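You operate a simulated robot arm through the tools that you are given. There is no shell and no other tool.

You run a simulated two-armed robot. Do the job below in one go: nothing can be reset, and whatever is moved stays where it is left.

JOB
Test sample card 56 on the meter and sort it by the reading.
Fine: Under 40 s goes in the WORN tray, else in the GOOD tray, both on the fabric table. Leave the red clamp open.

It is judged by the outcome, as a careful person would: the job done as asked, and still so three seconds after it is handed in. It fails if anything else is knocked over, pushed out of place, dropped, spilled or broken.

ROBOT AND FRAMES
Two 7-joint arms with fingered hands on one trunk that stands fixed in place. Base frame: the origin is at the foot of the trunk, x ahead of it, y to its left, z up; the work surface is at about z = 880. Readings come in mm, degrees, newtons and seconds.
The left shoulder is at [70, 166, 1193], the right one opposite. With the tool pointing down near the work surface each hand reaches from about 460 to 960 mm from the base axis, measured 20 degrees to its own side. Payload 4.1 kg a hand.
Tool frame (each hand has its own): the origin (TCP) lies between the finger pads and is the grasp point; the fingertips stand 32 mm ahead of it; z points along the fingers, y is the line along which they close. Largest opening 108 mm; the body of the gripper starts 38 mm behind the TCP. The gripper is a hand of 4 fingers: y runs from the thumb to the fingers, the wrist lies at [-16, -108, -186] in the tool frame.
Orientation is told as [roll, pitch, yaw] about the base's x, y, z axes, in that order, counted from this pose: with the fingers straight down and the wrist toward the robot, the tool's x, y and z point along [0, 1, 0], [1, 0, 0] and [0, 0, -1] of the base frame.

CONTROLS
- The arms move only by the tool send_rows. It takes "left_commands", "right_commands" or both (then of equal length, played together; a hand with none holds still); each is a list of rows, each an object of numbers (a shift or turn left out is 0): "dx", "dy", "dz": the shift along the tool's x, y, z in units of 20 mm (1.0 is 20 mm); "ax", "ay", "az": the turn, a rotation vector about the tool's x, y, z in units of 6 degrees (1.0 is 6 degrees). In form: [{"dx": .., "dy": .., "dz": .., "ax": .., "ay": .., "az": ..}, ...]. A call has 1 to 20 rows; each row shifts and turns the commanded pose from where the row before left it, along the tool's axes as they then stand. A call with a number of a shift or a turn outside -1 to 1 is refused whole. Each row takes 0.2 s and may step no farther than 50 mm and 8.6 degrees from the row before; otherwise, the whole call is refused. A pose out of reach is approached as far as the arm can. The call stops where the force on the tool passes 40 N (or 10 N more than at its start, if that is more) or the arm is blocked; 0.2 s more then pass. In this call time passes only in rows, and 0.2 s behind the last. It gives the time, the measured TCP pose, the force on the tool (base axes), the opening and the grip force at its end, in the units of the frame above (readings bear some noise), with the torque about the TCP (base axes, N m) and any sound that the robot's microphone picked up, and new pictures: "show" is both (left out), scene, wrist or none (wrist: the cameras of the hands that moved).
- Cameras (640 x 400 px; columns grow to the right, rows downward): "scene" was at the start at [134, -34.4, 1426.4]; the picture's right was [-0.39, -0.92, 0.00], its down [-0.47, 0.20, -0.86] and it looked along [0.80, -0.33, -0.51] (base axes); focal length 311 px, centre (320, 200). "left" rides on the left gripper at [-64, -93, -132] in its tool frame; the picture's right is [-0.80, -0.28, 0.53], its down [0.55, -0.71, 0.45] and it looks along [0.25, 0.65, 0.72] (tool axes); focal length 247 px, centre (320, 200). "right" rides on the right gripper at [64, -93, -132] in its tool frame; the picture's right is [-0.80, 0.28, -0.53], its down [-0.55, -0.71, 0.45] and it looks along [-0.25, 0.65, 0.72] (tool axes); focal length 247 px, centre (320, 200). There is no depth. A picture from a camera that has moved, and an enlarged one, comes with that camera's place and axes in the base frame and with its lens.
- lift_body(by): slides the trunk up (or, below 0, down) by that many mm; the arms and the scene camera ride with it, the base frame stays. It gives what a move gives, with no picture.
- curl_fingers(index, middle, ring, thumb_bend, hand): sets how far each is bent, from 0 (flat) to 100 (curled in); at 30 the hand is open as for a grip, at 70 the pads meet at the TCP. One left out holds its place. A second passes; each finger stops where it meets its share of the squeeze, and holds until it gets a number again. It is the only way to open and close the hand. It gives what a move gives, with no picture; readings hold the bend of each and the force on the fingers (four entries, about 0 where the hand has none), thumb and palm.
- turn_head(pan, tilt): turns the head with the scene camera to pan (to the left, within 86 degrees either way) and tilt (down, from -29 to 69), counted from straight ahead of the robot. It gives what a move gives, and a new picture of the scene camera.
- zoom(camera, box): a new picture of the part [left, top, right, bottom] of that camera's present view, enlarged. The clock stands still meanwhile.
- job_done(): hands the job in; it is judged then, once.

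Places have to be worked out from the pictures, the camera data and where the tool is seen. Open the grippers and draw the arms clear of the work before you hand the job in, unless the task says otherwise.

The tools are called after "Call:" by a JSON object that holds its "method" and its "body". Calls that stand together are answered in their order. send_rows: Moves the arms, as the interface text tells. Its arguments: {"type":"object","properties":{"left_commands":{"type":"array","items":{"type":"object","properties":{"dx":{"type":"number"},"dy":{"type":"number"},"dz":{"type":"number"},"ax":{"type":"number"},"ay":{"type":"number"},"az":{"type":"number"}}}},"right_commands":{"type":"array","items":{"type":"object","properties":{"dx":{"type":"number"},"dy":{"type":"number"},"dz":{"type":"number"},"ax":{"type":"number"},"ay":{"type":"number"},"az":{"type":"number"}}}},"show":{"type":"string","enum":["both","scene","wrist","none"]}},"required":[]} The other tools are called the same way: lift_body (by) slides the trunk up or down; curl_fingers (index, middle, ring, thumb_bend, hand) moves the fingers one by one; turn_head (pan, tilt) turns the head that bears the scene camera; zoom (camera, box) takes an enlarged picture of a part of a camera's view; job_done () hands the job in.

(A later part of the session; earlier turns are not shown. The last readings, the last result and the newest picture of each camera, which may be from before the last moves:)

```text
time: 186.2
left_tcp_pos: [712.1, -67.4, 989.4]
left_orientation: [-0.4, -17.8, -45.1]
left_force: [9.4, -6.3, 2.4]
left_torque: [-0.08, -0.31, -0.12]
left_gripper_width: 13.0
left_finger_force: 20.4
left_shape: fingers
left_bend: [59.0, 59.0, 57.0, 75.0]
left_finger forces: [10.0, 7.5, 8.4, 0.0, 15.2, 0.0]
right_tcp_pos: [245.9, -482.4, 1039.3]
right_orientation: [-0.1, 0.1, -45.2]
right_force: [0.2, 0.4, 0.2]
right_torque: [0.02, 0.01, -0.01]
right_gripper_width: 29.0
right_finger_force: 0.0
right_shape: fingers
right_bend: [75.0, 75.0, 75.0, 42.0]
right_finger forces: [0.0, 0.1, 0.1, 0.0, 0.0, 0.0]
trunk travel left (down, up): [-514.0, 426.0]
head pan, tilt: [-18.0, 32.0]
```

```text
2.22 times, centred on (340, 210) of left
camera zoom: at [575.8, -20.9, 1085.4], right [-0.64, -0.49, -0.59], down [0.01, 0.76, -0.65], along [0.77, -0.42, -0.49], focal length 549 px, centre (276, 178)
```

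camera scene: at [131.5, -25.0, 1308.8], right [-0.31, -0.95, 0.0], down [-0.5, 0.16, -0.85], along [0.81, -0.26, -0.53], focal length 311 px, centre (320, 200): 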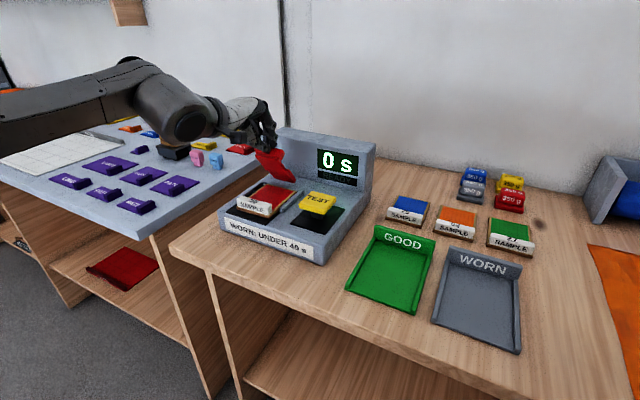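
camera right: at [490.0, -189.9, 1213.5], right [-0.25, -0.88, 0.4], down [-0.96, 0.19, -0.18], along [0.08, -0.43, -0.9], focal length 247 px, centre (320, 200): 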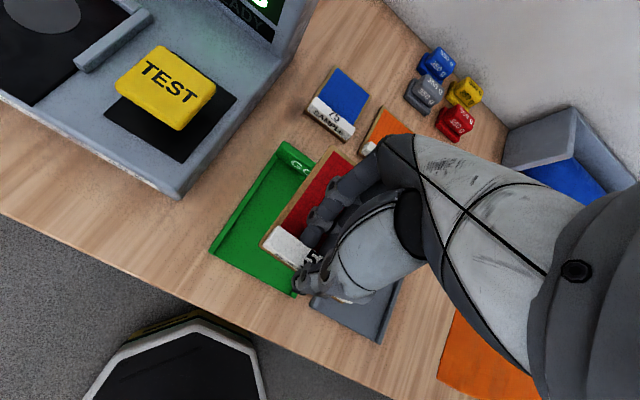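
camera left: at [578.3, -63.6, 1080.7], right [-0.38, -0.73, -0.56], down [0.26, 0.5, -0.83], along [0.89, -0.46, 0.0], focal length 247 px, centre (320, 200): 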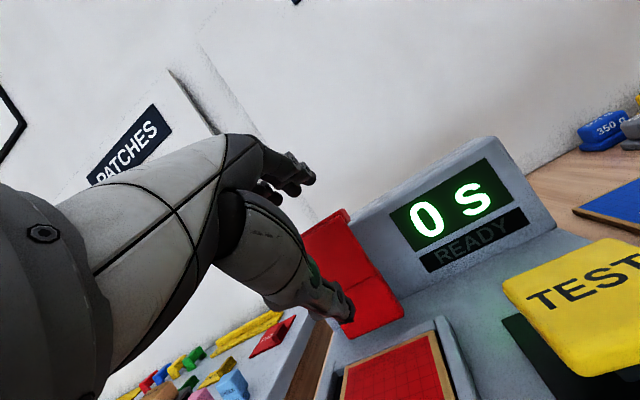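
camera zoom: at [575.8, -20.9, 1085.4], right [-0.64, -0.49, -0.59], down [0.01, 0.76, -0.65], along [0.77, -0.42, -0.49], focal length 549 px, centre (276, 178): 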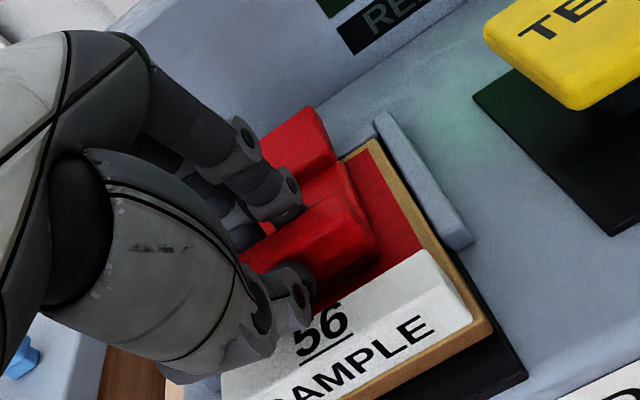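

Firm pinch (20 N) on the lip. I'll raise it along its arc by about 15°, letting the lip pivot in my grip.

Call:
{"method": "send_rows", "body": {"left_commands": [{"dy": 0.25, "dz": -0.5}, {"dy": 0.36, "dz": -0.565}, {"dy": 0.3, "dz": -0.3}], "show": "none"}}

Call:
{"method": "zoom", "body": {"camera": "scene", "box": [210, 110, 330, 210]}}

Call:
{"method": "zoom", "body": {"camera": "left", "box": [240, 120, 440, 300]}}

```text
time: 187.0
left_tcp_pos: [717.6, -73.1, 1019.9]
left_orientation: [-0.5, -17.7, -45.0]
left_force: [-2.6, -0.5, -9.7]
left_torque: [0.49, 1.01, -0.15]
left_gripper_width: 15.9
left_finger_force: 36.9
left_shape: fingers
left_bend: [55.0, 60.0, 58.0, 78.0]
left_finger forces: [13.1, 10.0, 14.4, 0.0, 37.6, 0.0]
right_tcp_pos: [246.0, -481.7, 1039.4]
right_orientation: [0.1, 0.1, -45.3]
right_force: [0.1, 0.4, -0.9]
right_torque: [0.0, -0.02, 0.03]
right_gripper_width: 29.0
right_finger_force: 0.0
right_shape: fingers
right_bend: [75.0, 75.0, 75.0, 42.0]
right_finger forces: [0.1, 0.1, 0.0, 0.1, 0.1, 0.0]
trunk travel left (down, up): [-514.0, 426.0]
head pan, tilt: [-18.0, 32.0]
```

```text
4.00 times, centred on (270, 160) of scene
camera zoom: at [137.1, -27.5, 1237.7], right [-0.31, -0.95, 0.0], down [-0.51, 0.16, -0.85], along [0.81, -0.26, -0.53], focal length 1243 px, centre (520, 360)
```

zoom: 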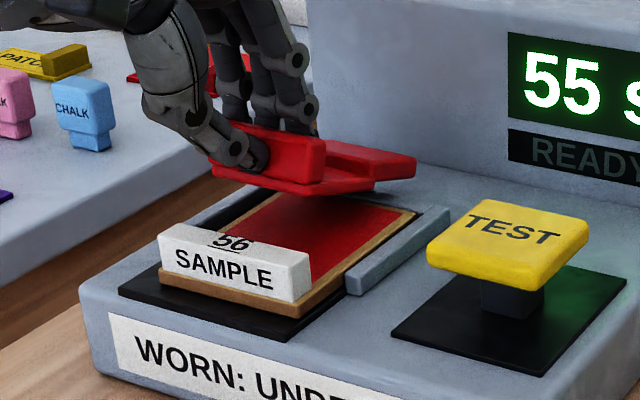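

```text
2.22 times, centred on (340, 210) of left
camera zoom: at [581.7, -26.2, 1116.7], right [-0.65, -0.49, -0.59], down [0.01, 0.76, -0.65], along [0.76, -0.42, -0.49], focal length 549 px, centre (276, 178)
```

zoom: 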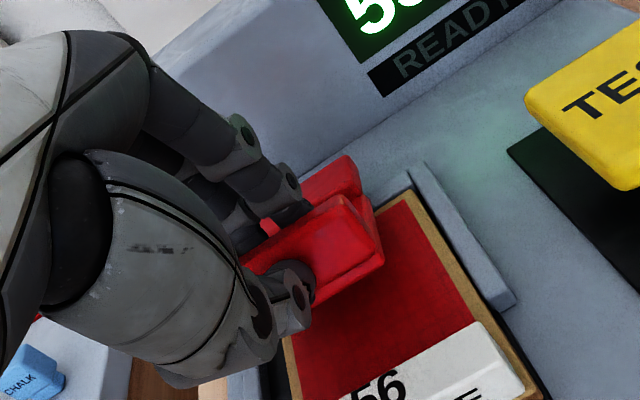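

It's lifting well (about 17°). Continuing along the arc to about 35°.

Call:
{"method": "send_rows", "body": {"left_commands": [{"dy": 0.5, "dz": -0.5}, {"dy": 0.6, "dz": -0.45}, {"dy": 0.4, "dz": -0.25}], "show": "none"}}

Call:
{"method": "zoom", "body": {"camera": "scene", "box": [210, 90, 350, 210]}}

Call:
{"method": "zoom", "body": {"camera": "left", "box": [240, 120, 440, 300]}}

```text
time: 187.8
left_tcp_pos: [733.4, -89.5, 1052.4]
left_orientation: [-0.5, -17.9, -45.1]
left_force: [-0.4, -0.6, -0.6]
left_torque: [0.03, 0.02, 0.01]
left_gripper_width: 0.5
left_finger_force: 0.0
left_shape: fingers
left_bend: [64.0, 66.0, 66.0, 81.0]
left_finger forces: [0.0, 0.0, 0.0, 0.0, 0.0, 0.1]
right_tcp_pos: [246.3, -481.6, 1039.5]
right_orientation: [0.0, 0.2, -45.2]
right_force: [0.5, -0.2, 0.7]
right_torque: [0.03, 0.01, 0.04]
right_gripper_width: 28.9
right_finger_force: 0.0
right_shape: fingers
right_bend: [75.0, 75.0, 75.0, 42.0]
right_finger forces: [0.0, 0.0, 0.0, 0.0, 0.0, 0.0]
trunk travel left (down, up): [-514.0, 426.0]
head pan, tilt: [-18.0, 32.0]
```

```text
3.33 times, centred on (280, 150) of scene
camera zoom: at [137.4, -28.3, 1237.8], right [-0.31, -0.95, 0.0], down [-0.51, 0.16, -0.85], along [0.81, -0.26, -0.53], focal length 1036 px, centre (453, 367)
```

zoom: 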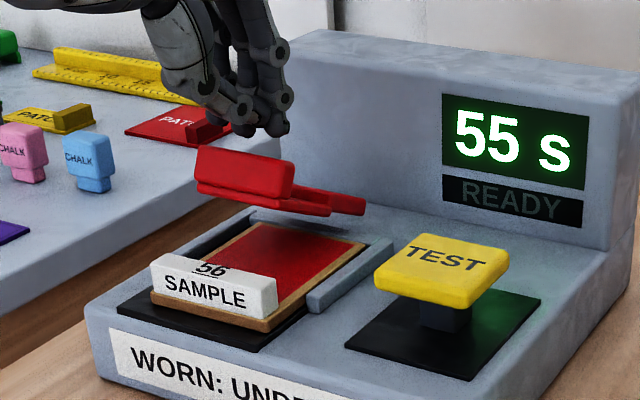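

```text
2.22 times, centred on (340, 210) of left
camera zoom: at [597.3, -41.8, 1149.4], right [-0.64, -0.49, -0.59], down [0.01, 0.76, -0.65], along [0.77, -0.42, -0.49], focal length 549 px, centre (276, 178)
```

zoom: 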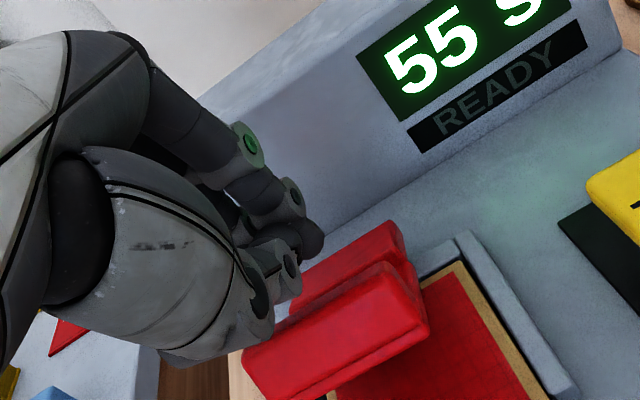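

The lip slipped out of the pinch, but the clamp stays raised at about 25°. Now I can push it up from beneath: I'll rise, back off, set the closed fingers to point forward (tilt about 60°) and then slip them under the plate's end.

Call:
{"method": "send_rows", "body": {"left_commands": [{"dy": 0.23, "dz": -0.715}, {"dy": 0.23, "dz": -0.715}, {"dy": -0.89, "dz": -0.29}, {"dy": -0.89, "dz": -0.29}, {"dy": -0.89, "dz": -0.29}, {"dy": -0.89, "dz": -0.29}, {"ax": -1}, {"ax": -1}, {"ax": -1}, {"ax": -1}, {"ax": -1}, {"ax": -1}, {"ax": -1}], "show": "none"}}

Call:
{"method": "curl_fingers", "body": {"hand": "left", "index": 70, "middle": 70, "ring": 70, "thumb_bend": 70}}

Call:
{"method": "zoom", "body": {"camera": "scene", "box": [160, 70, 360, 220]}}

Call:
{"method": "zoom", "body": {"camera": "left", "box": [200, 100, 520, 400]}}

```text
time: 190.6
left_tcp_pos: [679.4, -33.7, 1067.1]
left_orientation: [-0.7, -60.1, -44.6]
left_force: [0.6, 0.0, -0.1]
left_torque: [-0.01, -0.01, 0.0]
left_gripper_width: 0.9
left_finger_force: 0.0
left_shape: fingers
left_bend: [64.0, 66.0, 66.0, 81.0]
left_finger forces: [0.1, 0.0, 0.0, 0.0, 0.0, 0.0]
left hand out of reach, approached as far as the arm can: row 1, 2
right_tcp_pos: [245.5, -481.1, 1039.5]
right_orientation: [0.1, 0.2, -45.2]
right_force: [-0.6, -0.2, 0.7]
right_torque: [-0.01, 0.02, 0.01]
right_gripper_width: 28.8
right_finger_force: 0.0
right_shape: fingers
right_bend: [75.0, 75.0, 75.0, 42.0]
right_finger forces: [0.0, 0.0, 0.0, 0.0, 0.1, 0.0]
trunk travel left (down, up): [-514.0, 426.0]
head pan, tilt: [-18.0, 32.0]
```

```text
time: 191.6
left_tcp_pos: [679.7, -33.6, 1067.7]
left_orientation: [-0.7, -60.0, -44.6]
left_force: [0.3, 0.1, 0.2]
left_torque: [0.0, 0.0, -0.01]
left_gripper_width: 2.9
left_finger_force: 0.1
left_shape: fingers
left_bend: [70.0, 70.0, 70.0, 70.0]
left_finger forces: [0.0, 0.0, 0.0, 0.0, 0.0, 0.0]
right_tcp_pos: [244.1, -481.8, 1040.7]
right_orientation: [0.0, 0.1, -45.2]
right_force: [-0.5, -0.5, -0.6]
right_torque: [0.02, 0.01, 0.01]
right_gripper_width: 28.8
right_finger_force: 0.0
right_shape: fingers
right_bend: [75.0, 75.0, 75.0, 42.0]
right_finger forces: [0.0, 0.1, 0.0, 0.0, 0.1, 0.0]
trunk travel left (down, up): [-514.0, 426.0]
head pan, tilt: [-18.0, 32.0]
```

```text
2.67 times, centred on (260, 145) of scene
camera zoom: at [135.9, -27.1, 1238.0], right [-0.31, -0.95, 0.0], down [-0.5, 0.16, -0.85], along [0.81, -0.26, -0.53], focal length 829 px, centre (480, 347)
```

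zoom: 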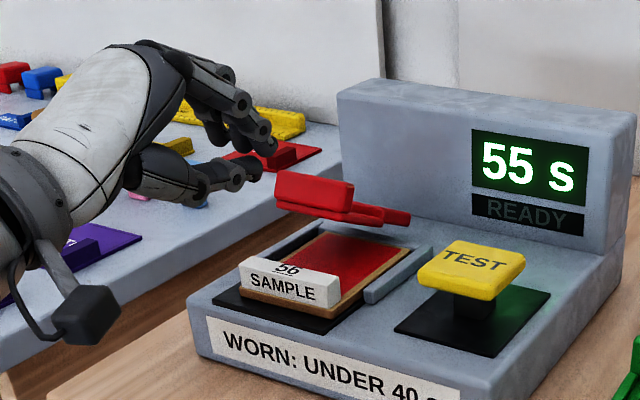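

```text
1.33 times, centred on (360, 250) of left
camera zoom: at [520.4, 34.7, 1052.5], right [-0.34, -0.79, -0.51], down [0.41, 0.36, -0.84], along [0.84, -0.5, 0.2], focal length 329 px, centre (267, 133)
```

zoom: 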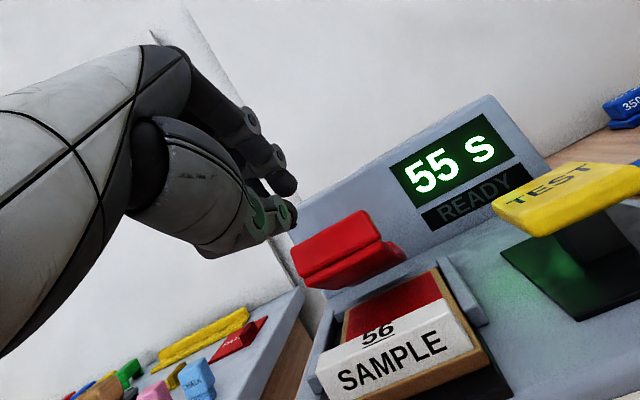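

The plate's free end is at about a≈586, z≈991, with clear space beneath it above the label. I'll lower the hand 73 mm in front and look before going under.

Call:
{"method": "send_rows", "body": {"left_commands": [{"dy": -0.79, "dz": 0.457}, {"dy": -0.79, "dz": 0.457}, {"dy": -0.79, "dz": 0.457}, {"dy": -0.79, "dz": 0.457}], "show": "none"}}

Call:
{"method": "zoom", "body": {"camera": "scene", "box": [180, 90, 340, 210]}}

Call:
{"method": "zoom", "body": {"camera": "left", "box": [200, 100, 520, 400]}}

```text
time: 192.6
left_tcp_pos: [680.4, -33.4, 994.1]
left_orientation: [-0.8, -60.0, -44.6]
left_force: [0.4, -0.6, 0.2]
left_torque: [-0.01, 0.0, 0.01]
left_gripper_width: 2.2
left_finger_force: 0.3
left_shape: fingers
left_bend: [70.0, 70.0, 70.0, 70.0]
left_finger forces: [0.0, 0.1, 0.1, 0.0, 0.5, 0.0]
right_tcp_pos: [245.8, -479.7, 1040.5]
right_orientation: [0.0, 0.0, -45.2]
right_force: [0.1, -0.5, 0.1]
right_torque: [-0.04, 0.01, -0.02]
right_gripper_width: 28.9
right_finger_force: 0.1
right_shape: fingers
right_bend: [75.0, 75.0, 75.0, 42.0]
right_finger forces: [0.0, 0.0, 0.0, 0.0, 0.0, 0.1]
trunk travel left (down, up): [-514.0, 426.0]
head pan, tilt: [-18.0, 32.0]
```

```text
3.33 times, centred on (260, 150) of scene
camera zoom: at [135.9, -26.9, 1238.1], right [-0.31, -0.95, 0.0], down [-0.5, 0.16, -0.85], along [0.81, -0.26, -0.53], focal length 1036 px, centre (520, 367)
```

zoom: 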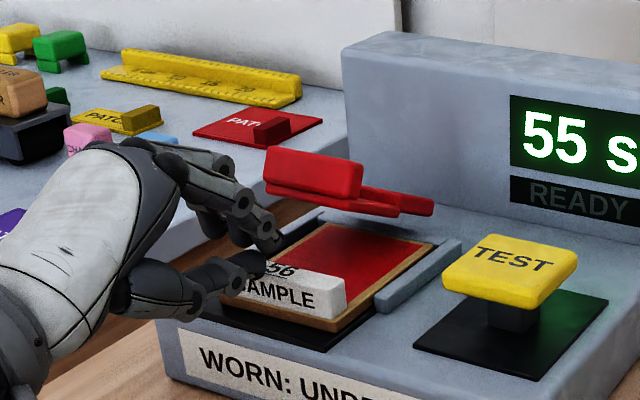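

```text
1.33 times, centred on (360, 250) of left
camera zoom: at [521.2, 35.0, 979.5], right [-0.34, -0.79, -0.51], down [0.41, 0.36, -0.84], along [0.84, -0.5, 0.2], focal length 329 px, centre (267, 133)
```

zoom: 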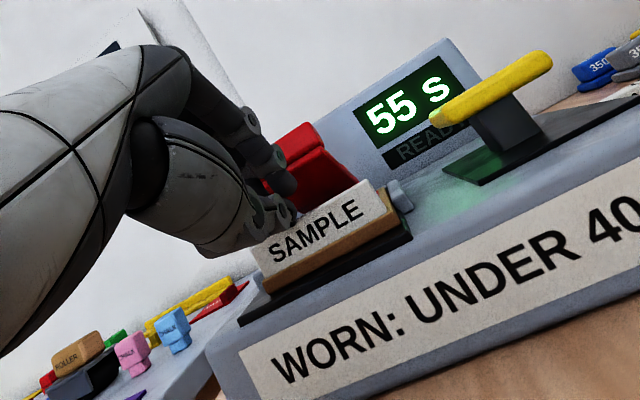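

The thumb is very near the label. A better tool is the thumb alone: I'll open the fingers so they pass above the clamp and keep the thumb below them, raising the hand 6 mm first.

Call:
{"method": "send_rows", "body": {"left_commands": [{"dy": 0.26, "dz": -0.15}], "show": "none"}}

Call:
{"method": "curl_fingers", "body": {"hand": "left", "index": 28, "middle": 28, "ring": 28, "thumb_bend": 66}}

Call:
{"method": "zoom", "body": {"camera": "scene", "box": [180, 80, 340, 200]}}

Call:
{"method": "zoom", "body": {"camera": "left", "box": [200, 80, 520, 380]}}

```text
time: 193.0
left_tcp_pos: [679.7, -34.3, 1000.8]
left_orientation: [-0.7, -60.0, -44.6]
left_force: [-0.1, 0.1, -0.2]
left_torque: [-0.03, -0.02, -0.01]
left_gripper_width: 2.9
left_finger_force: 0.0
left_shape: fingers
left_bend: [70.0, 70.0, 70.0, 70.0]
left_finger forces: [0.0, 0.0, 0.1, 0.0, 0.1, 0.0]
right_tcp_pos: [244.5, -481.1, 1039.9]
right_orientation: [0.0, 0.0, -45.1]
right_force: [0.9, 0.3, -0.3]
right_torque: [-0.03, -0.01, -0.02]
right_gripper_width: 28.8
right_finger_force: 0.0
right_shape: fingers
right_bend: [75.0, 75.0, 75.0, 42.0]
right_finger forces: [0.0, 0.0, 0.0, 0.0, 0.1, 0.0]
trunk travel left (down, up): [-514.0, 426.0]
head pan, tilt: [-18.0, 32.0]
```

```text
time: 194.0
left_tcp_pos: [680.0, -33.1, 999.3]
left_orientation: [-0.7, -59.9, -44.7]
left_force: [0.3, 0.2, -0.6]
left_torque: [0.0, 0.02, -0.02]
left_gripper_width: 63.7
left_finger_force: 0.0
left_shape: fingers
left_bend: [28.0, 28.0, 28.0, 66.0]
left_finger forces: [0.2, 0.0, 0.0, 0.0, 0.0, 0.0]
right_tcp_pos: [244.8, -480.6, 1040.9]
right_orientation: [0.0, 0.1, -45.2]
right_force: [0.4, -0.3, -0.3]
right_torque: [0.02, 0.01, -0.02]
right_gripper_width: 28.7
right_finger_force: 0.1
right_shape: fingers
right_bend: [75.0, 75.0, 75.0, 42.0]
right_finger forces: [0.1, 0.0, 0.0, 0.1, 0.0, 0.0]
trunk travel left (down, up): [-514.0, 426.0]
head pan, tilt: [-18.0, 32.0]
```

```text
3.33 times, centred on (260, 140) of scene
camera zoom: at [135.9, -27.1, 1238.0], right [-0.31, -0.95, 0.0], down [-0.5, 0.16, -0.85], along [0.81, -0.26, -0.53], focal length 1036 px, centre (520, 400)
```

zoom: 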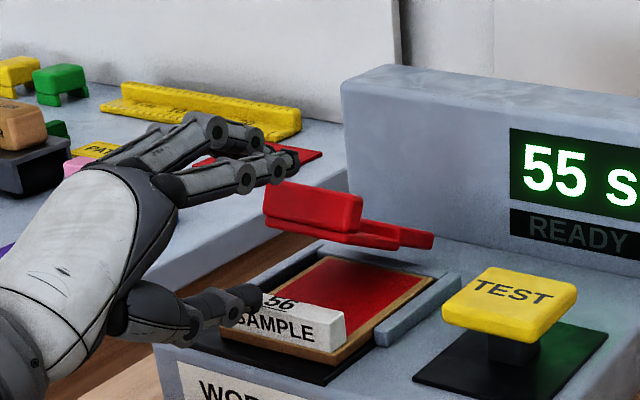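

```text
1.33 times, centred on (360, 230) of left
camera zoom: at [520.6, 34.7, 986.0], right [-0.34, -0.79, -0.51], down [0.41, 0.36, -0.84], along [0.84, -0.5, 0.2], focal length 329 px, centre (267, 160)
```

zoom: 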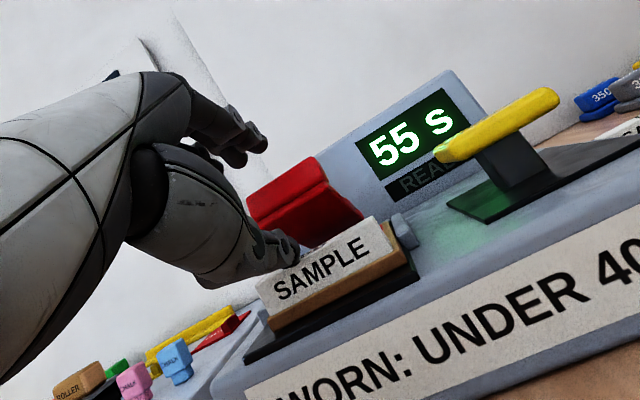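

The hand now forms a C with the fingers above the clamp's end and the thumb between label and plate. I'll move forward 62 mm so that the thumb goes under the plate's end.

Call:
{"method": "send_rows", "body": {"left_commands": [{"dy": 0.3875, "dz": 0.67}, {"dy": 0.3875, "dz": 0.67}, {"dy": 0.3875, "dz": 0.67}, {"dy": 0.3875, "dz": 0.67}], "show": "none"}}

Call:
{"method": "zoom", "body": {"camera": "scene", "box": [200, 80, 360, 200]}}

Call:
{"method": "zoom", "body": {"camera": "left", "box": [200, 80, 520, 380]}}

```text
time: 195.0
left_tcp_pos: [723.8, -78.9, 1000.3]
left_orientation: [-0.7, -59.9, -44.6]
left_force: [0.4, 0.2, -1.4]
left_torque: [-0.04, -0.03, -0.01]
left_gripper_width: 63.8
left_finger_force: 0.1
left_shape: fingers
left_bend: [28.0, 28.0, 28.0, 66.0]
left_finger forces: [0.1, 0.1, 0.0, 0.0, 0.1, 0.1]
right_tcp_pos: [245.0, -482.1, 1040.4]
right_orientation: [-0.1, 0.2, -45.2]
right_force: [0.1, 0.1, -0.2]
right_torque: [0.01, -0.02, -0.02]
right_gripper_width: 28.7
right_finger_force: 0.2
right_shape: fingers
right_bend: [75.0, 75.0, 75.0, 42.0]
right_finger forces: [0.1, 0.0, 0.0, 0.1, 0.0, 0.0]
trunk travel left (down, up): [-514.0, 426.0]
head pan, tilt: [-18.0, 32.0]
```

```text
3.33 times, centred on (280, 140) of scene
camera zoom: at [136.1, -27.5, 1237.9], right [-0.31, -0.95, 0.0], down [-0.5, 0.16, -0.85], along [0.81, -0.26, -0.53], focal length 1036 px, centre (453, 400)
```

zoom: 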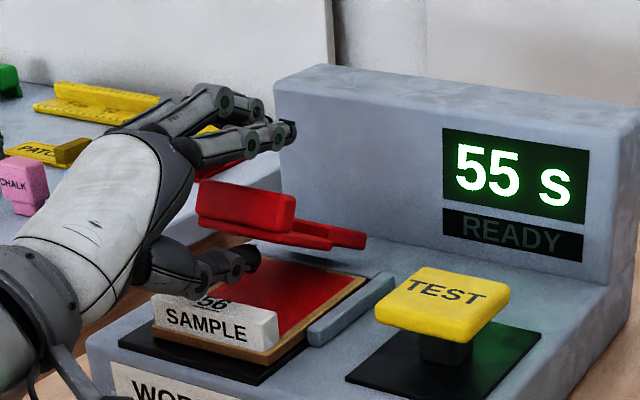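

```text
1.33 times, centred on (360, 230) of left
camera zoom: at [564.4, -9.7, 985.9], right [-0.34, -0.79, -0.51], down [0.41, 0.36, -0.84], along [0.84, -0.5, 0.2], focal length 329 px, centre (267, 160)
```

zoom: 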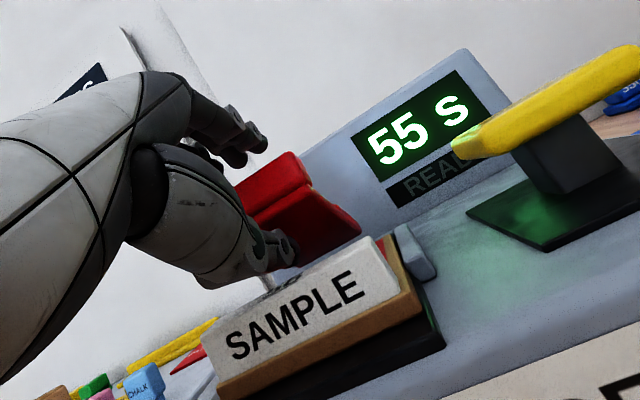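

The thumb is under the plate's end with the fingers above it. I'll go 8 mm farther under, then lift along the clamp's arc to about 55°.

Call:
{"method": "send_rows", "body": {"left_commands": [{"dy": 0.2, "dz": 0.346}, {"dy": 0.54, "dz": -0.06}, {"dy": 0.54, "dz": -0.06}, {"dy": 0.555, "dz": 0.063}, {"dy": 0.555, "dz": 0.063}], "show": "none"}}

Call:
{"method": "zoom", "body": {"camera": "scene", "box": [200, 70, 360, 190]}}

Call:
{"method": "zoom", "body": {"camera": "left", "box": [200, 80, 520, 380]}}

```text
time: 196.2
left_tcp_pos: [744.1, -99.0, 1038.8]
left_orientation: [-0.6, -59.9, -44.7]
left_force: [1.7, 1.0, 0.3]
left_torque: [0.03, 0.0, -0.01]
left_gripper_width: 65.6
left_finger_force: 0.5
left_shape: fingers
left_bend: [28.0, 28.0, 28.0, 65.0]
left_finger forces: [0.0, 0.1, 0.0, 0.0, 0.6, 0.0]
right_tcp_pos: [245.9, -481.3, 1039.6]
right_orientation: [0.1, 0.1, -45.2]
right_force: [0.5, 0.9, -0.5]
right_torque: [0.01, -0.01, 0.02]
right_gripper_width: 28.9
right_finger_force: 0.0
right_shape: fingers
right_bend: [75.0, 75.0, 75.0, 42.0]
right_finger forces: [0.1, 0.1, 0.1, 0.0, 0.1, 0.0]
trunk travel left (down, up): [-514.0, 426.0]
head pan, tilt: [-18.0, 32.0]
```

```text
3.33 times, centred on (280, 130) of scene
camera zoom: at [135.9, -27.4, 1238.0], right [-0.31, -0.95, 0.0], down [-0.5, 0.16, -0.85], along [0.81, -0.26, -0.53], focal length 1036 px, centre (453, 433)
```

zoom: 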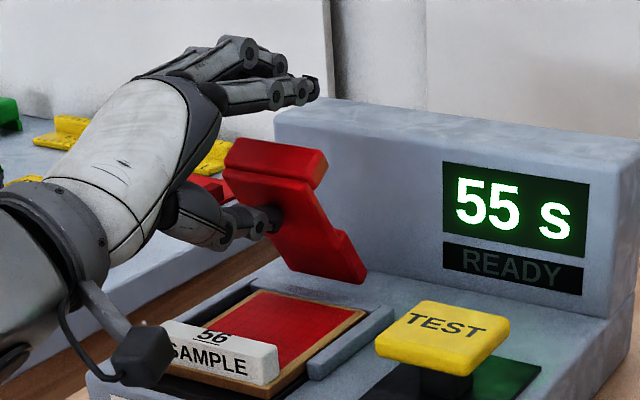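

```text
1.33 times, centred on (360, 230) of left
camera zoom: at [584.8, -30.7, 1025.1], right [-0.34, -0.79, -0.51], down [0.41, 0.36, -0.84], along [0.84, -0.5, 0.2], focal length 329 px, centre (267, 160)
```

zoom: 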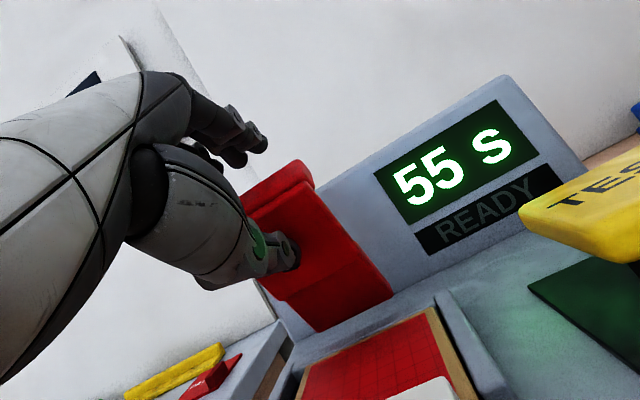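

The clamp is now about 55–60° up. I'll continue the arc to bring it upright.

Call:
{"method": "send_rows", "body": {"left_commands": [{"dy": 0.506, "dz": 0.228}, {"dy": 0.506, "dz": 0.228}, {"dy": 0.443, "dz": 0.341}, {"dy": 0.443, "dz": 0.341}], "show": "none"}}

Call:
{"method": "zoom", "body": {"camera": "scene", "box": [200, 60, 360, 180]}}

Call:
{"method": "zoom", "body": {"camera": "left", "box": [200, 80, 520, 380]}}

```text
time: 197.2
left_tcp_pos: [772.6, -127.0, 1059.4]
left_orientation: [-0.7, -59.9, -44.7]
left_force: [0.0, -0.4, -0.6]
left_torque: [-0.01, -0.02, 0.0]
left_gripper_width: 64.9
left_finger_force: 0.7
left_shape: fingers
left_bend: [28.0, 28.0, 28.0, 65.0]
left_finger forces: [0.1, 0.1, 0.1, 0.0, 0.3, 0.0]
right_tcp_pos: [245.0, -481.2, 1039.6]
right_orientation: [0.0, 0.1, -45.2]
right_force: [0.3, -0.4, 0.7]
right_torque: [0.0, -0.01, 0.0]
right_gripper_width: 28.8
right_finger_force: 0.0
right_shape: fingers
right_bend: [75.0, 75.0, 75.0, 42.0]
right_finger forces: [0.0, 0.1, 0.0, 0.0, 0.1, 0.1]
trunk travel left (down, up): [-514.0, 426.0]
head pan, tilt: [-18.0, 32.0]
```

```text
3.33 times, centred on (280, 120) of scene
camera zoom: at [135.9, -27.4, 1238.0], right [-0.31, -0.95, 0.0], down [-0.5, 0.16, -0.85], along [0.81, -0.26, -0.53], focal length 1036 px, centre (453, 467)
```

zoom: 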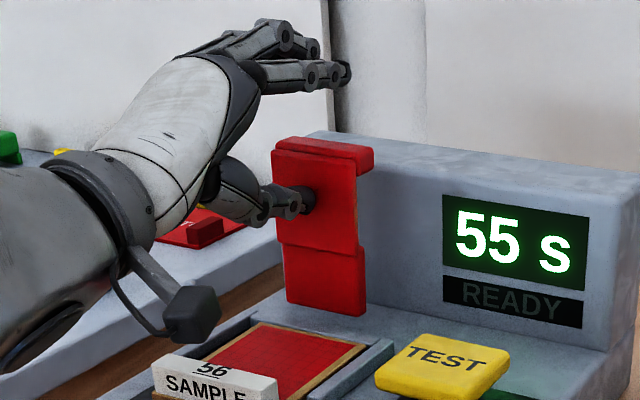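

```text
1.33 times, centred on (360, 230) of left
camera zoom: at [613.2, -58.2, 1046.0], right [-0.34, -0.79, -0.51], down [0.41, 0.36, -0.84], along [0.84, -0.5, 0.2], focal length 329 px, centre (267, 160)
```

zoom: 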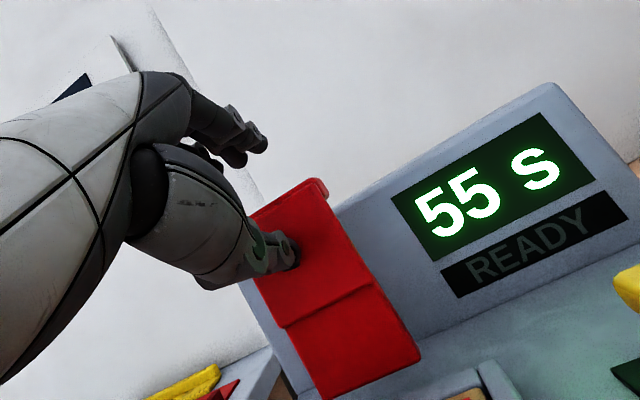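

It's nearly upright. A final 10 mm push backward will set it fully open.

Call:
{"method": "send_rows", "body": {"left_commands": [{"dy": 0.13, "dz": 0.22}, {"dy": 0.13, "dz": 0.22}], "show": "none"}}

Call:
{"method": "zoom", "body": {"camera": "scene", "box": [200, 60, 360, 180]}}

```text
time: 197.8
left_tcp_pos: [776.6, -131.8, 1062.1]
left_orientation: [-0.7, -60.1, -44.6]
left_force: [-9.8, 7.4, 3.7]
left_torque: [0.22, 0.29, -0.05]
left_gripper_width: 66.7
left_finger_force: 6.8
left_shape: fingers
left_bend: [28.0, 28.0, 28.0, 65.0]
left_finger forces: [0.1, 0.1, 0.0, 0.1, 13.1, 0.1]
right_tcp_pos: [243.6, -479.5, 1041.1]
right_orientation: [0.0, 0.1, -45.1]
right_force: [0.3, -0.5, -0.1]
right_torque: [-0.01, -0.02, 0.01]
right_gripper_width: 28.7
right_finger_force: 0.0
right_shape: fingers
right_bend: [75.0, 75.0, 75.0, 42.0]
right_finger forces: [0.1, 0.1, 0.0, 0.1, 0.0, 0.0]
trunk travel left (down, up): [-514.0, 426.0]
head pan, tilt: [-18.0, 32.0]
```

```text
3.33 times, centred on (280, 120) of scene
camera zoom: at [133.9, -25.6, 1238.3], right [-0.31, -0.95, 0.0], down [-0.5, 0.16, -0.85], along [0.81, -0.26, -0.53], focal length 1036 px, centre (453, 467)
```

zoom: 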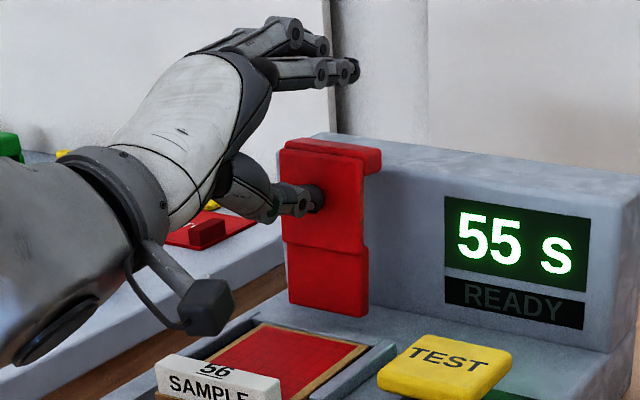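

The clamp is against its stop, upright and open (12 N contact). I'll back the hand away and return it to a near-vertical attitude for picking up the card.

Call:
{"method": "send_rows", "body": {"left_commands": [{"dy": -0.277, "dz": -0.88}, {"dy": -0.277, "dz": -0.88}, {"dy": -0.277, "dz": -0.88}, {"dy": -0.277, "dz": -0.88}, {"dy": -0.277, "dz": -0.88}, {"dy": -0.277, "dz": -0.88}, {"ax": 1}, {"ax": 1}, {"ax": 1}, {"ax": 1}, {"ax": 1}, {"ax": 1}, {"ax": 1}, {"ax": 1}], "show": "both"}}

Call:
{"method": "zoom", "body": {"camera": "scene", "box": [200, 90, 380, 230]}}

```text
time: 200.8
left_tcp_pos: [704.1, -58.3, 1084.0]
left_orientation: [-0.3, -11.8, -45.3]
left_force: [0.0, 0.6, -0.7]
left_torque: [0.01, -0.01, -0.01]
left_gripper_width: 64.3
left_finger_force: 0.0
left_shape: fingers
left_bend: [28.0, 28.0, 28.0, 66.0]
left_finger forces: [0.0, 0.0, 0.0, 0.1, 0.1, 0.0]
right_tcp_pos: [245.0, -481.6, 1041.0]
right_orientation: [0.0, 0.1, -45.2]
right_force: [0.1, 0.1, -1.0]
right_torque: [0.0, 0.02, 0.0]
right_gripper_width: 28.8
right_finger_force: 0.0
right_shape: fingers
right_bend: [75.0, 75.0, 75.0, 42.0]
right_finger forces: [0.0, 0.0, 0.0, 0.1, 0.0, 0.0]
trunk travel left (down, up): [-514.0, 426.0]
head pan, tilt: [-18.0, 32.0]
camera scene: at [136.2, -27.9, 1237.9], right [-0.31, -0.95, 0.0], down [-0.5, 0.16, -0.85], along [0.81, -0.26, -0.53], focal length 311 px, centre (320, 200)
camera left: at [574.9, -19.7, 1194.2], right [-0.69, -0.44, -0.57], down [-0.03, 0.81, -0.59], along [0.73, -0.38, -0.57], focal length 247 px, centre (320, 200)
```

scene: 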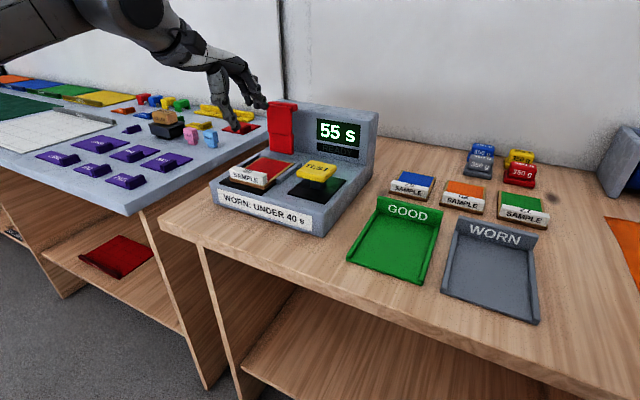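
left: 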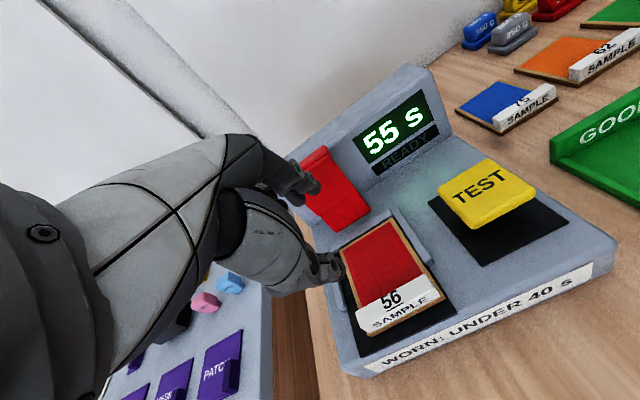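

```text
2.86 times, centred on (290, 160) of scene
camera zoom: at [136.2, -27.9, 1237.9], right [-0.31, -0.95, 0.0], down [-0.5, 0.16, -0.85], along [0.81, -0.26, -0.53], focal length 888 px, centre (406, 314)
```

zoom: 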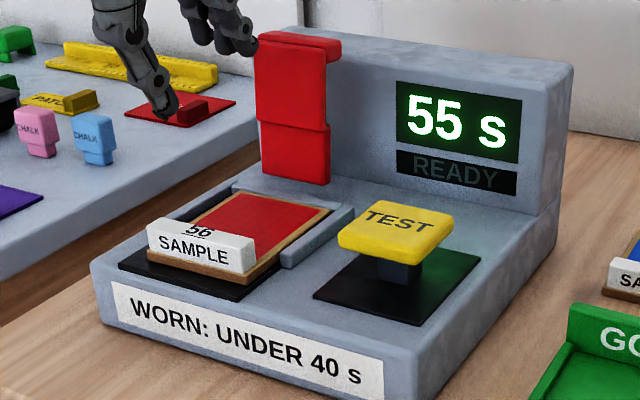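

The clamp stands upright as at the start, and the card is still in the pocket. I'll measure the label from both cameras before grasping it.

Call:
{"method": "zoom", "body": {"camera": "left", "box": [310, 200, 470, 360]}}

Call:
{"method": "zoom", "body": {"camera": "scene", "box": [220, 145, 310, 205]}}

```text
2.50 times, centred on (390, 280) of left
camera zoom: at [574.9, -19.7, 1194.2], right [-0.69, -0.44, -0.57], down [-0.03, 0.81, -0.59], along [0.73, -0.38, -0.57], focal length 617 px, centre (145, 0)
```

zoom: 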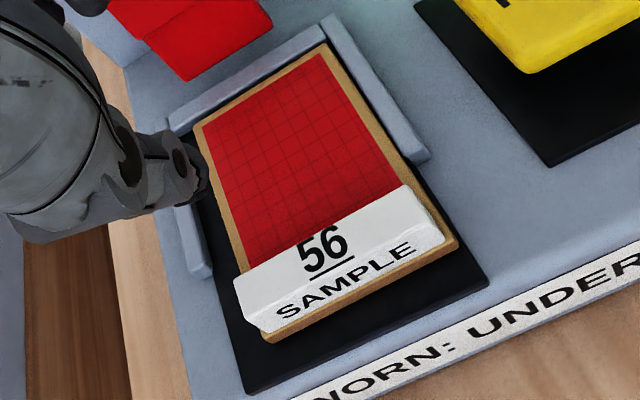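

```text
6.67 times, centred on (265, 175) of scene
camera zoom: at [136.2, -27.9, 1237.9], right [-0.31, -0.95, 0.0], down [-0.5, 0.16, -0.85], along [0.81, -0.26, -0.53], focal length 2072 px, centre (687, 367)
```

zoom: 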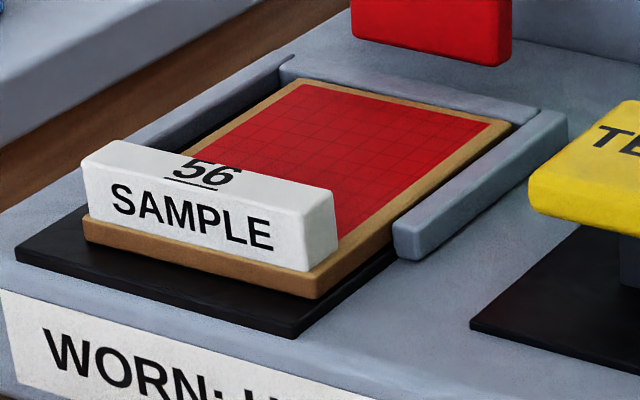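

Label front is near a≈536, centre b≈−455, and the card is square to the bench. I'll pre-shape (thumb 66, fingers 50), shift to TCP a≈520, b≈−450 and lower 60 mm.

Call:
{"method": "curl_fingers", "body": {"hand": "left", "index": 50, "middle": 50, "ring": 50, "thumb_bend": 64}}

Call:
{"method": "send_rows", "body": {"left_commands": [{"dx": -0.33, "dy": -0.93, "dz": -0.2}, {"dy": -0.208, "dz": 0.978}, {"dy": -0.208, "dz": 0.978}, {"dy": -0.208, "dz": 0.978}], "show": "none"}}

Call:
{"method": "zoom", "body": {"camera": "left", "box": [230, 120, 470, 340]}}

Call:
{"method": "zoom", "body": {"camera": "scene", "box": [200, 100, 340, 210]}}

```text
time: 201.8
left_tcp_pos: [704.0, -58.8, 1085.2]
left_orientation: [-0.4, -11.9, -45.2]
left_force: [-0.4, -0.1, -0.1]
left_torque: [0.0, -0.04, -0.02]
left_gripper_width: 36.8
left_finger_force: 0.0
left_shape: fingers
left_bend: [50.0, 50.0, 50.0, 64.0]
left_finger forces: [0.0, 0.0, 0.0, 0.1, 0.0, 0.0]
right_tcp_pos: [244.6, -480.7, 1039.1]
right_orientation: [0.0, 0.1, -45.2]
right_force: [0.4, -0.4, -0.4]
right_torque: [0.03, 0.02, 0.03]
right_gripper_width: 28.6
right_finger_force: 0.1
right_shape: fingers
right_bend: [75.0, 75.0, 75.0, 42.0]
right_finger forces: [0.0, 0.1, 0.0, 0.0, 0.0, 0.1]
trunk travel left (down, up): [-514.0, 426.0]
head pan, tilt: [-18.0, 32.0]
```

```text
time: 202.8
left_tcp_pos: [684.2, -49.3, 1023.4]
left_orientation: [-0.3, -11.9, -45.3]
left_force: [-0.7, -0.6, 0.1]
left_torque: [0.0, 0.03, 0.01]
left_gripper_width: 36.8
left_finger_force: 0.1
left_shape: fingers
left_bend: [50.0, 50.0, 50.0, 64.0]
left_finger forces: [0.1, 0.0, 0.0, 0.0, 0.1, 0.0]
right_tcp_pos: [245.3, -481.7, 1040.4]
right_orientation: [0.0, 0.1, -45.3]
right_force: [0.7, 0.2, -0.3]
right_torque: [0.0, -0.01, -0.01]
right_gripper_width: 28.9
right_finger_force: 0.0
right_shape: fingers
right_bend: [75.0, 75.0, 75.0, 42.0]
right_finger forces: [0.1, 0.1, 0.0, 0.0, 0.0, 0.0]
trunk travel left (down, up): [-514.0, 426.0]
head pan, tilt: [-18.0, 32.0]
```

```text
1.82 times, centred on (350, 230) of left
camera zoom: at [556.1, -9.9, 1133.7], right [-0.69, -0.45, -0.57], down [-0.03, 0.81, -0.59], along [0.73, -0.38, -0.57], focal length 449 px, centre (266, 146)
```

zoom: 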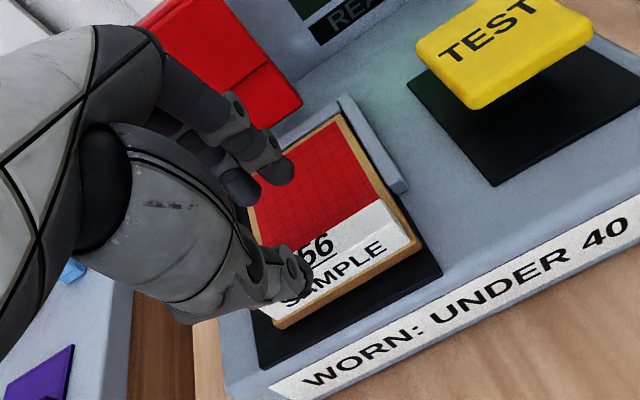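

```text
3.64 times, centred on (270, 155) of scene
camera zoom: at [136.5, -27.1, 1238.0], right [-0.31, -0.95, 0.0], down [-0.5, 0.16, -0.85], along [0.81, -0.26, -0.53], focal length 1130 px, centre (502, 364)
```

zoom: 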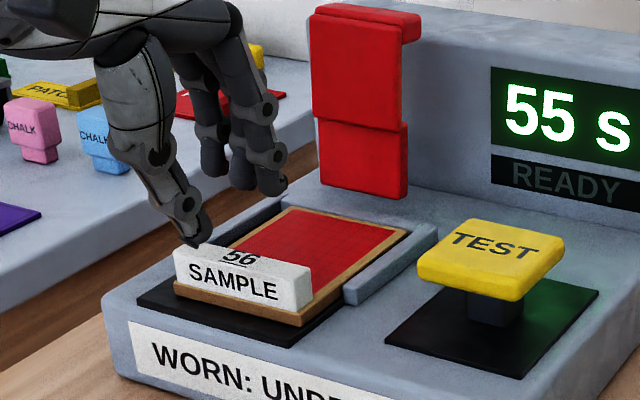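

The thumb is over the label's front and the fingers behind. I'll lower 24 mm more and check.

Call:
{"method": "send_rows", "body": {"left_commands": [{"dy": -0.125, "dz": 0.587}, {"dy": -0.125, "dz": 0.587}], "show": "none"}}

Call:
{"method": "zoom", "body": {"camera": "left", "box": [230, 120, 470, 340]}}

Call:
{"method": "zoom", "body": {"camera": "scene", "box": [200, 110, 320, 210]}}

```text
time: 203.4
left_tcp_pos: [682.5, -49.5, 1001.0]
left_orientation: [-0.4, -12.0, -45.2]
left_force: [-0.1, -0.6, 0.1]
left_torque: [0.0, 0.01, -0.01]
left_gripper_width: 36.9
left_finger_force: 0.0
left_shape: fingers
left_bend: [50.0, 50.0, 50.0, 64.0]
left_finger forces: [0.1, 0.0, 0.0, 0.1, 0.0, 0.0]
right_tcp_pos: [245.6, -480.6, 1041.6]
right_orientation: [0.0, 0.1, -45.2]
right_force: [0.5, 0.7, 0.9]
right_torque: [-0.02, 0.01, -0.02]
right_gripper_width: 28.7
right_finger_force: 0.1
right_shape: fingers
right_bend: [75.0, 75.0, 75.0, 42.0]
right_finger forces: [0.0, 0.0, 0.0, 0.1, 0.1, 0.1]
trunk travel left (down, up): [-514.0, 426.0]
head pan, tilt: [-18.0, 32.0]
```

```text
1.82 times, centred on (350, 230) of left
camera zoom: at [555.2, -10.3, 1110.9], right [-0.69, -0.45, -0.57], down [-0.03, 0.81, -0.59], along [0.73, -0.38, -0.57], focal length 449 px, centre (266, 146)
```

zoom: 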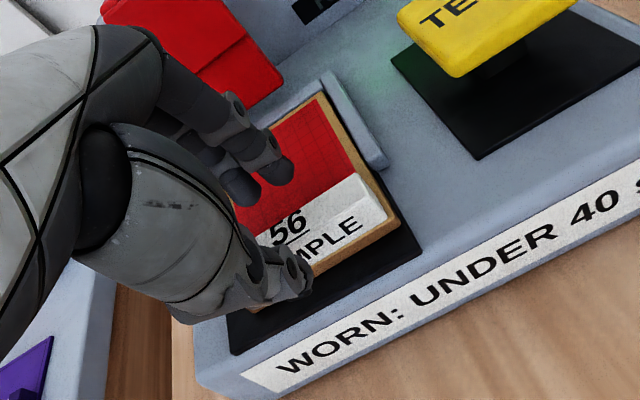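

```text
4.00 times, centred on (260, 160) of scene
camera zoom: at [136.0, -27.1, 1238.0], right [-0.31, -0.95, 0.0], down [-0.5, 0.16, -0.85], along [0.81, -0.26, -0.53], focal length 1243 px, centre (560, 360)
```

zoom: 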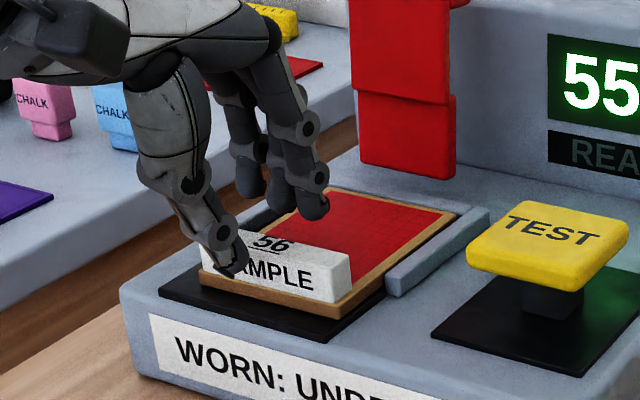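

Well aligned. I'll lower the last 19 mm.

Call:
{"method": "send_rows", "body": {"left_commands": [{"dy": -0.1, "dz": 0.465}, {"dy": -0.1, "dz": 0.465}], "show": "none"}}

Call:
{"method": "zoom", "body": {"camera": "left", "box": [230, 120, 470, 340]}}

Call:
{"method": "zoom", "body": {"camera": "scene", "box": [200, 110, 320, 210]}}

```text
time: 204.0
left_tcp_pos: [684.2, -48.2, 982.1]
left_orientation: [-0.3, -12.0, -45.2]
left_force: [0.8, 0.0, 0.7]
left_torque: [-0.01, 0.02, 0.02]
left_gripper_width: 36.9
left_finger_force: 0.0
left_shape: fingers
left_bend: [50.0, 50.0, 50.0, 64.0]
left_finger forces: [0.1, 0.1, 0.0, 0.1, 0.1, 0.0]
right_tcp_pos: [244.2, -479.9, 1040.6]
right_orientation: [0.0, 0.0, -45.2]
right_force: [-0.3, -0.4, -0.2]
right_torque: [0.04, -0.01, -0.02]
right_gripper_width: 28.7
right_finger_force: 0.1
right_shape: fingers
right_bend: [75.0, 75.0, 75.0, 42.0]
right_finger forces: [0.1, 0.1, 0.0, 0.0, 0.1, 0.1]
trunk travel left (down, up): [-514.0, 426.0]
head pan, tilt: [-18.0, 32.0]
```

```text
1.82 times, centred on (350, 230) of left
camera zoom: at [555.7, -10.0, 1091.1], right [-0.69, -0.45, -0.57], down [-0.03, 0.81, -0.59], along [0.73, -0.38, -0.57], focal length 449 px, centre (266, 146)
```

zoom: 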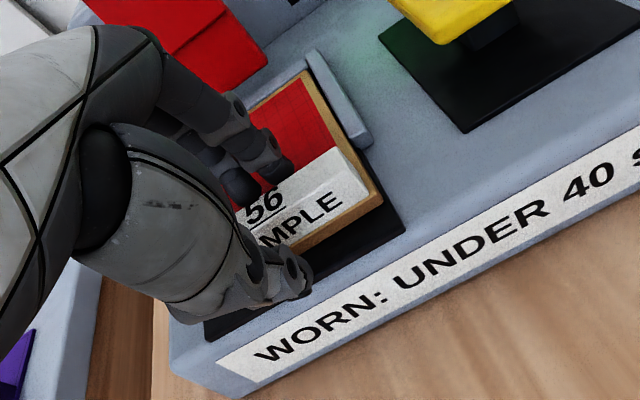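

```text
4.00 times, centred on (260, 160) of scene
camera zoom: at [136.0, -27.1, 1238.0], right [-0.31, -0.95, 0.0], down [-0.5, 0.16, -0.85], along [0.81, -0.26, -0.53], focal length 1243 px, centre (560, 360)
```

zoom: 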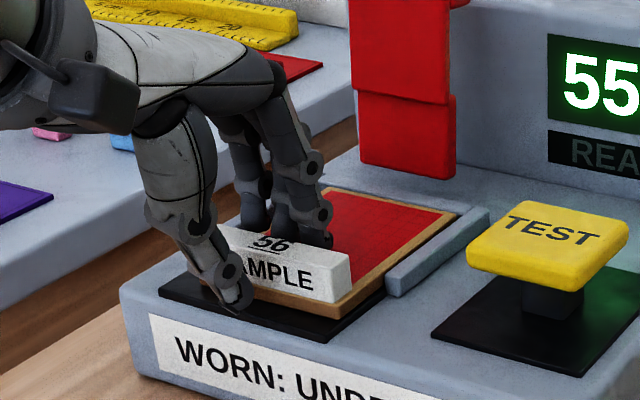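

Fingers are right behind the label and the thumb in front. Closing with the same swapped-role grip (thumb 85, fingers 64).

Call:
{"method": "curl_fingers", "body": {"hand": "left", "index": 62, "middle": 62, "ring": 62, "thumb_bend": 85}}

Call:
{"method": "zoom", "body": {"camera": "left", "box": [230, 120, 470, 340]}}

Call:
{"method": "zoom", "body": {"camera": "scene", "box": [200, 110, 320, 210]}}

```text
time: 205.0
left_tcp_pos: [684.3, -48.8, 981.2]
left_orientation: [-0.3, -11.9, -45.1]
left_force: [-0.9, 0.5, 0.6]
left_torque: [-0.01, -0.1, -0.04]
left_gripper_width: 15.5
left_finger_force: 13.4
left_shape: fingers
left_bend: [57.0, 59.0, 59.0, 74.0]
left_finger forces: [5.8, 4.2, 3.0, 0.0, 14.1, 0.0]
right_tcp_pos: [245.7, -480.3, 1040.1]
right_orientation: [0.1, 0.1, -45.2]
right_force: [0.0, -0.3, -0.5]
right_torque: [-0.02, 0.03, -0.03]
right_gripper_width: 28.9
right_finger_force: 0.1
right_shape: fingers
right_bend: [75.0, 75.0, 75.0, 42.0]
right_finger forces: [0.1, 0.0, 0.1, 0.1, 0.1, 0.0]
trunk travel left (down, up): [-514.0, 426.0]
head pan, tilt: [-18.0, 32.0]
```

```text
1.82 times, centred on (350, 230) of left
camera zoom: at [555.5, -9.7, 1091.3], right [-0.69, -0.45, -0.57], down [-0.03, 0.81, -0.59], along [0.73, -0.38, -0.57], focal length 449 px, centre (266, 146)
```

zoom: 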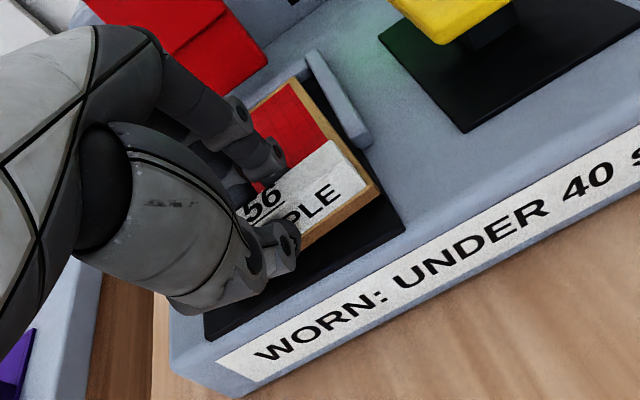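

```text
4.00 times, centred on (260, 160) of scene
camera zoom: at [135.6, -27.0, 1238.0], right [-0.31, -0.95, 0.0], down [-0.5, 0.16, -0.85], along [0.81, -0.26, -0.53], focal length 1243 px, centre (560, 360)
```

zoom: 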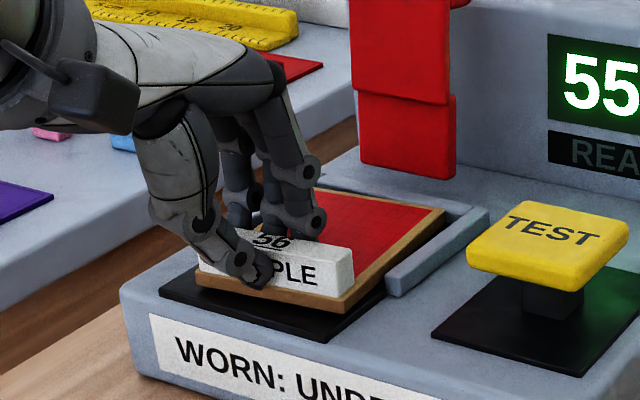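

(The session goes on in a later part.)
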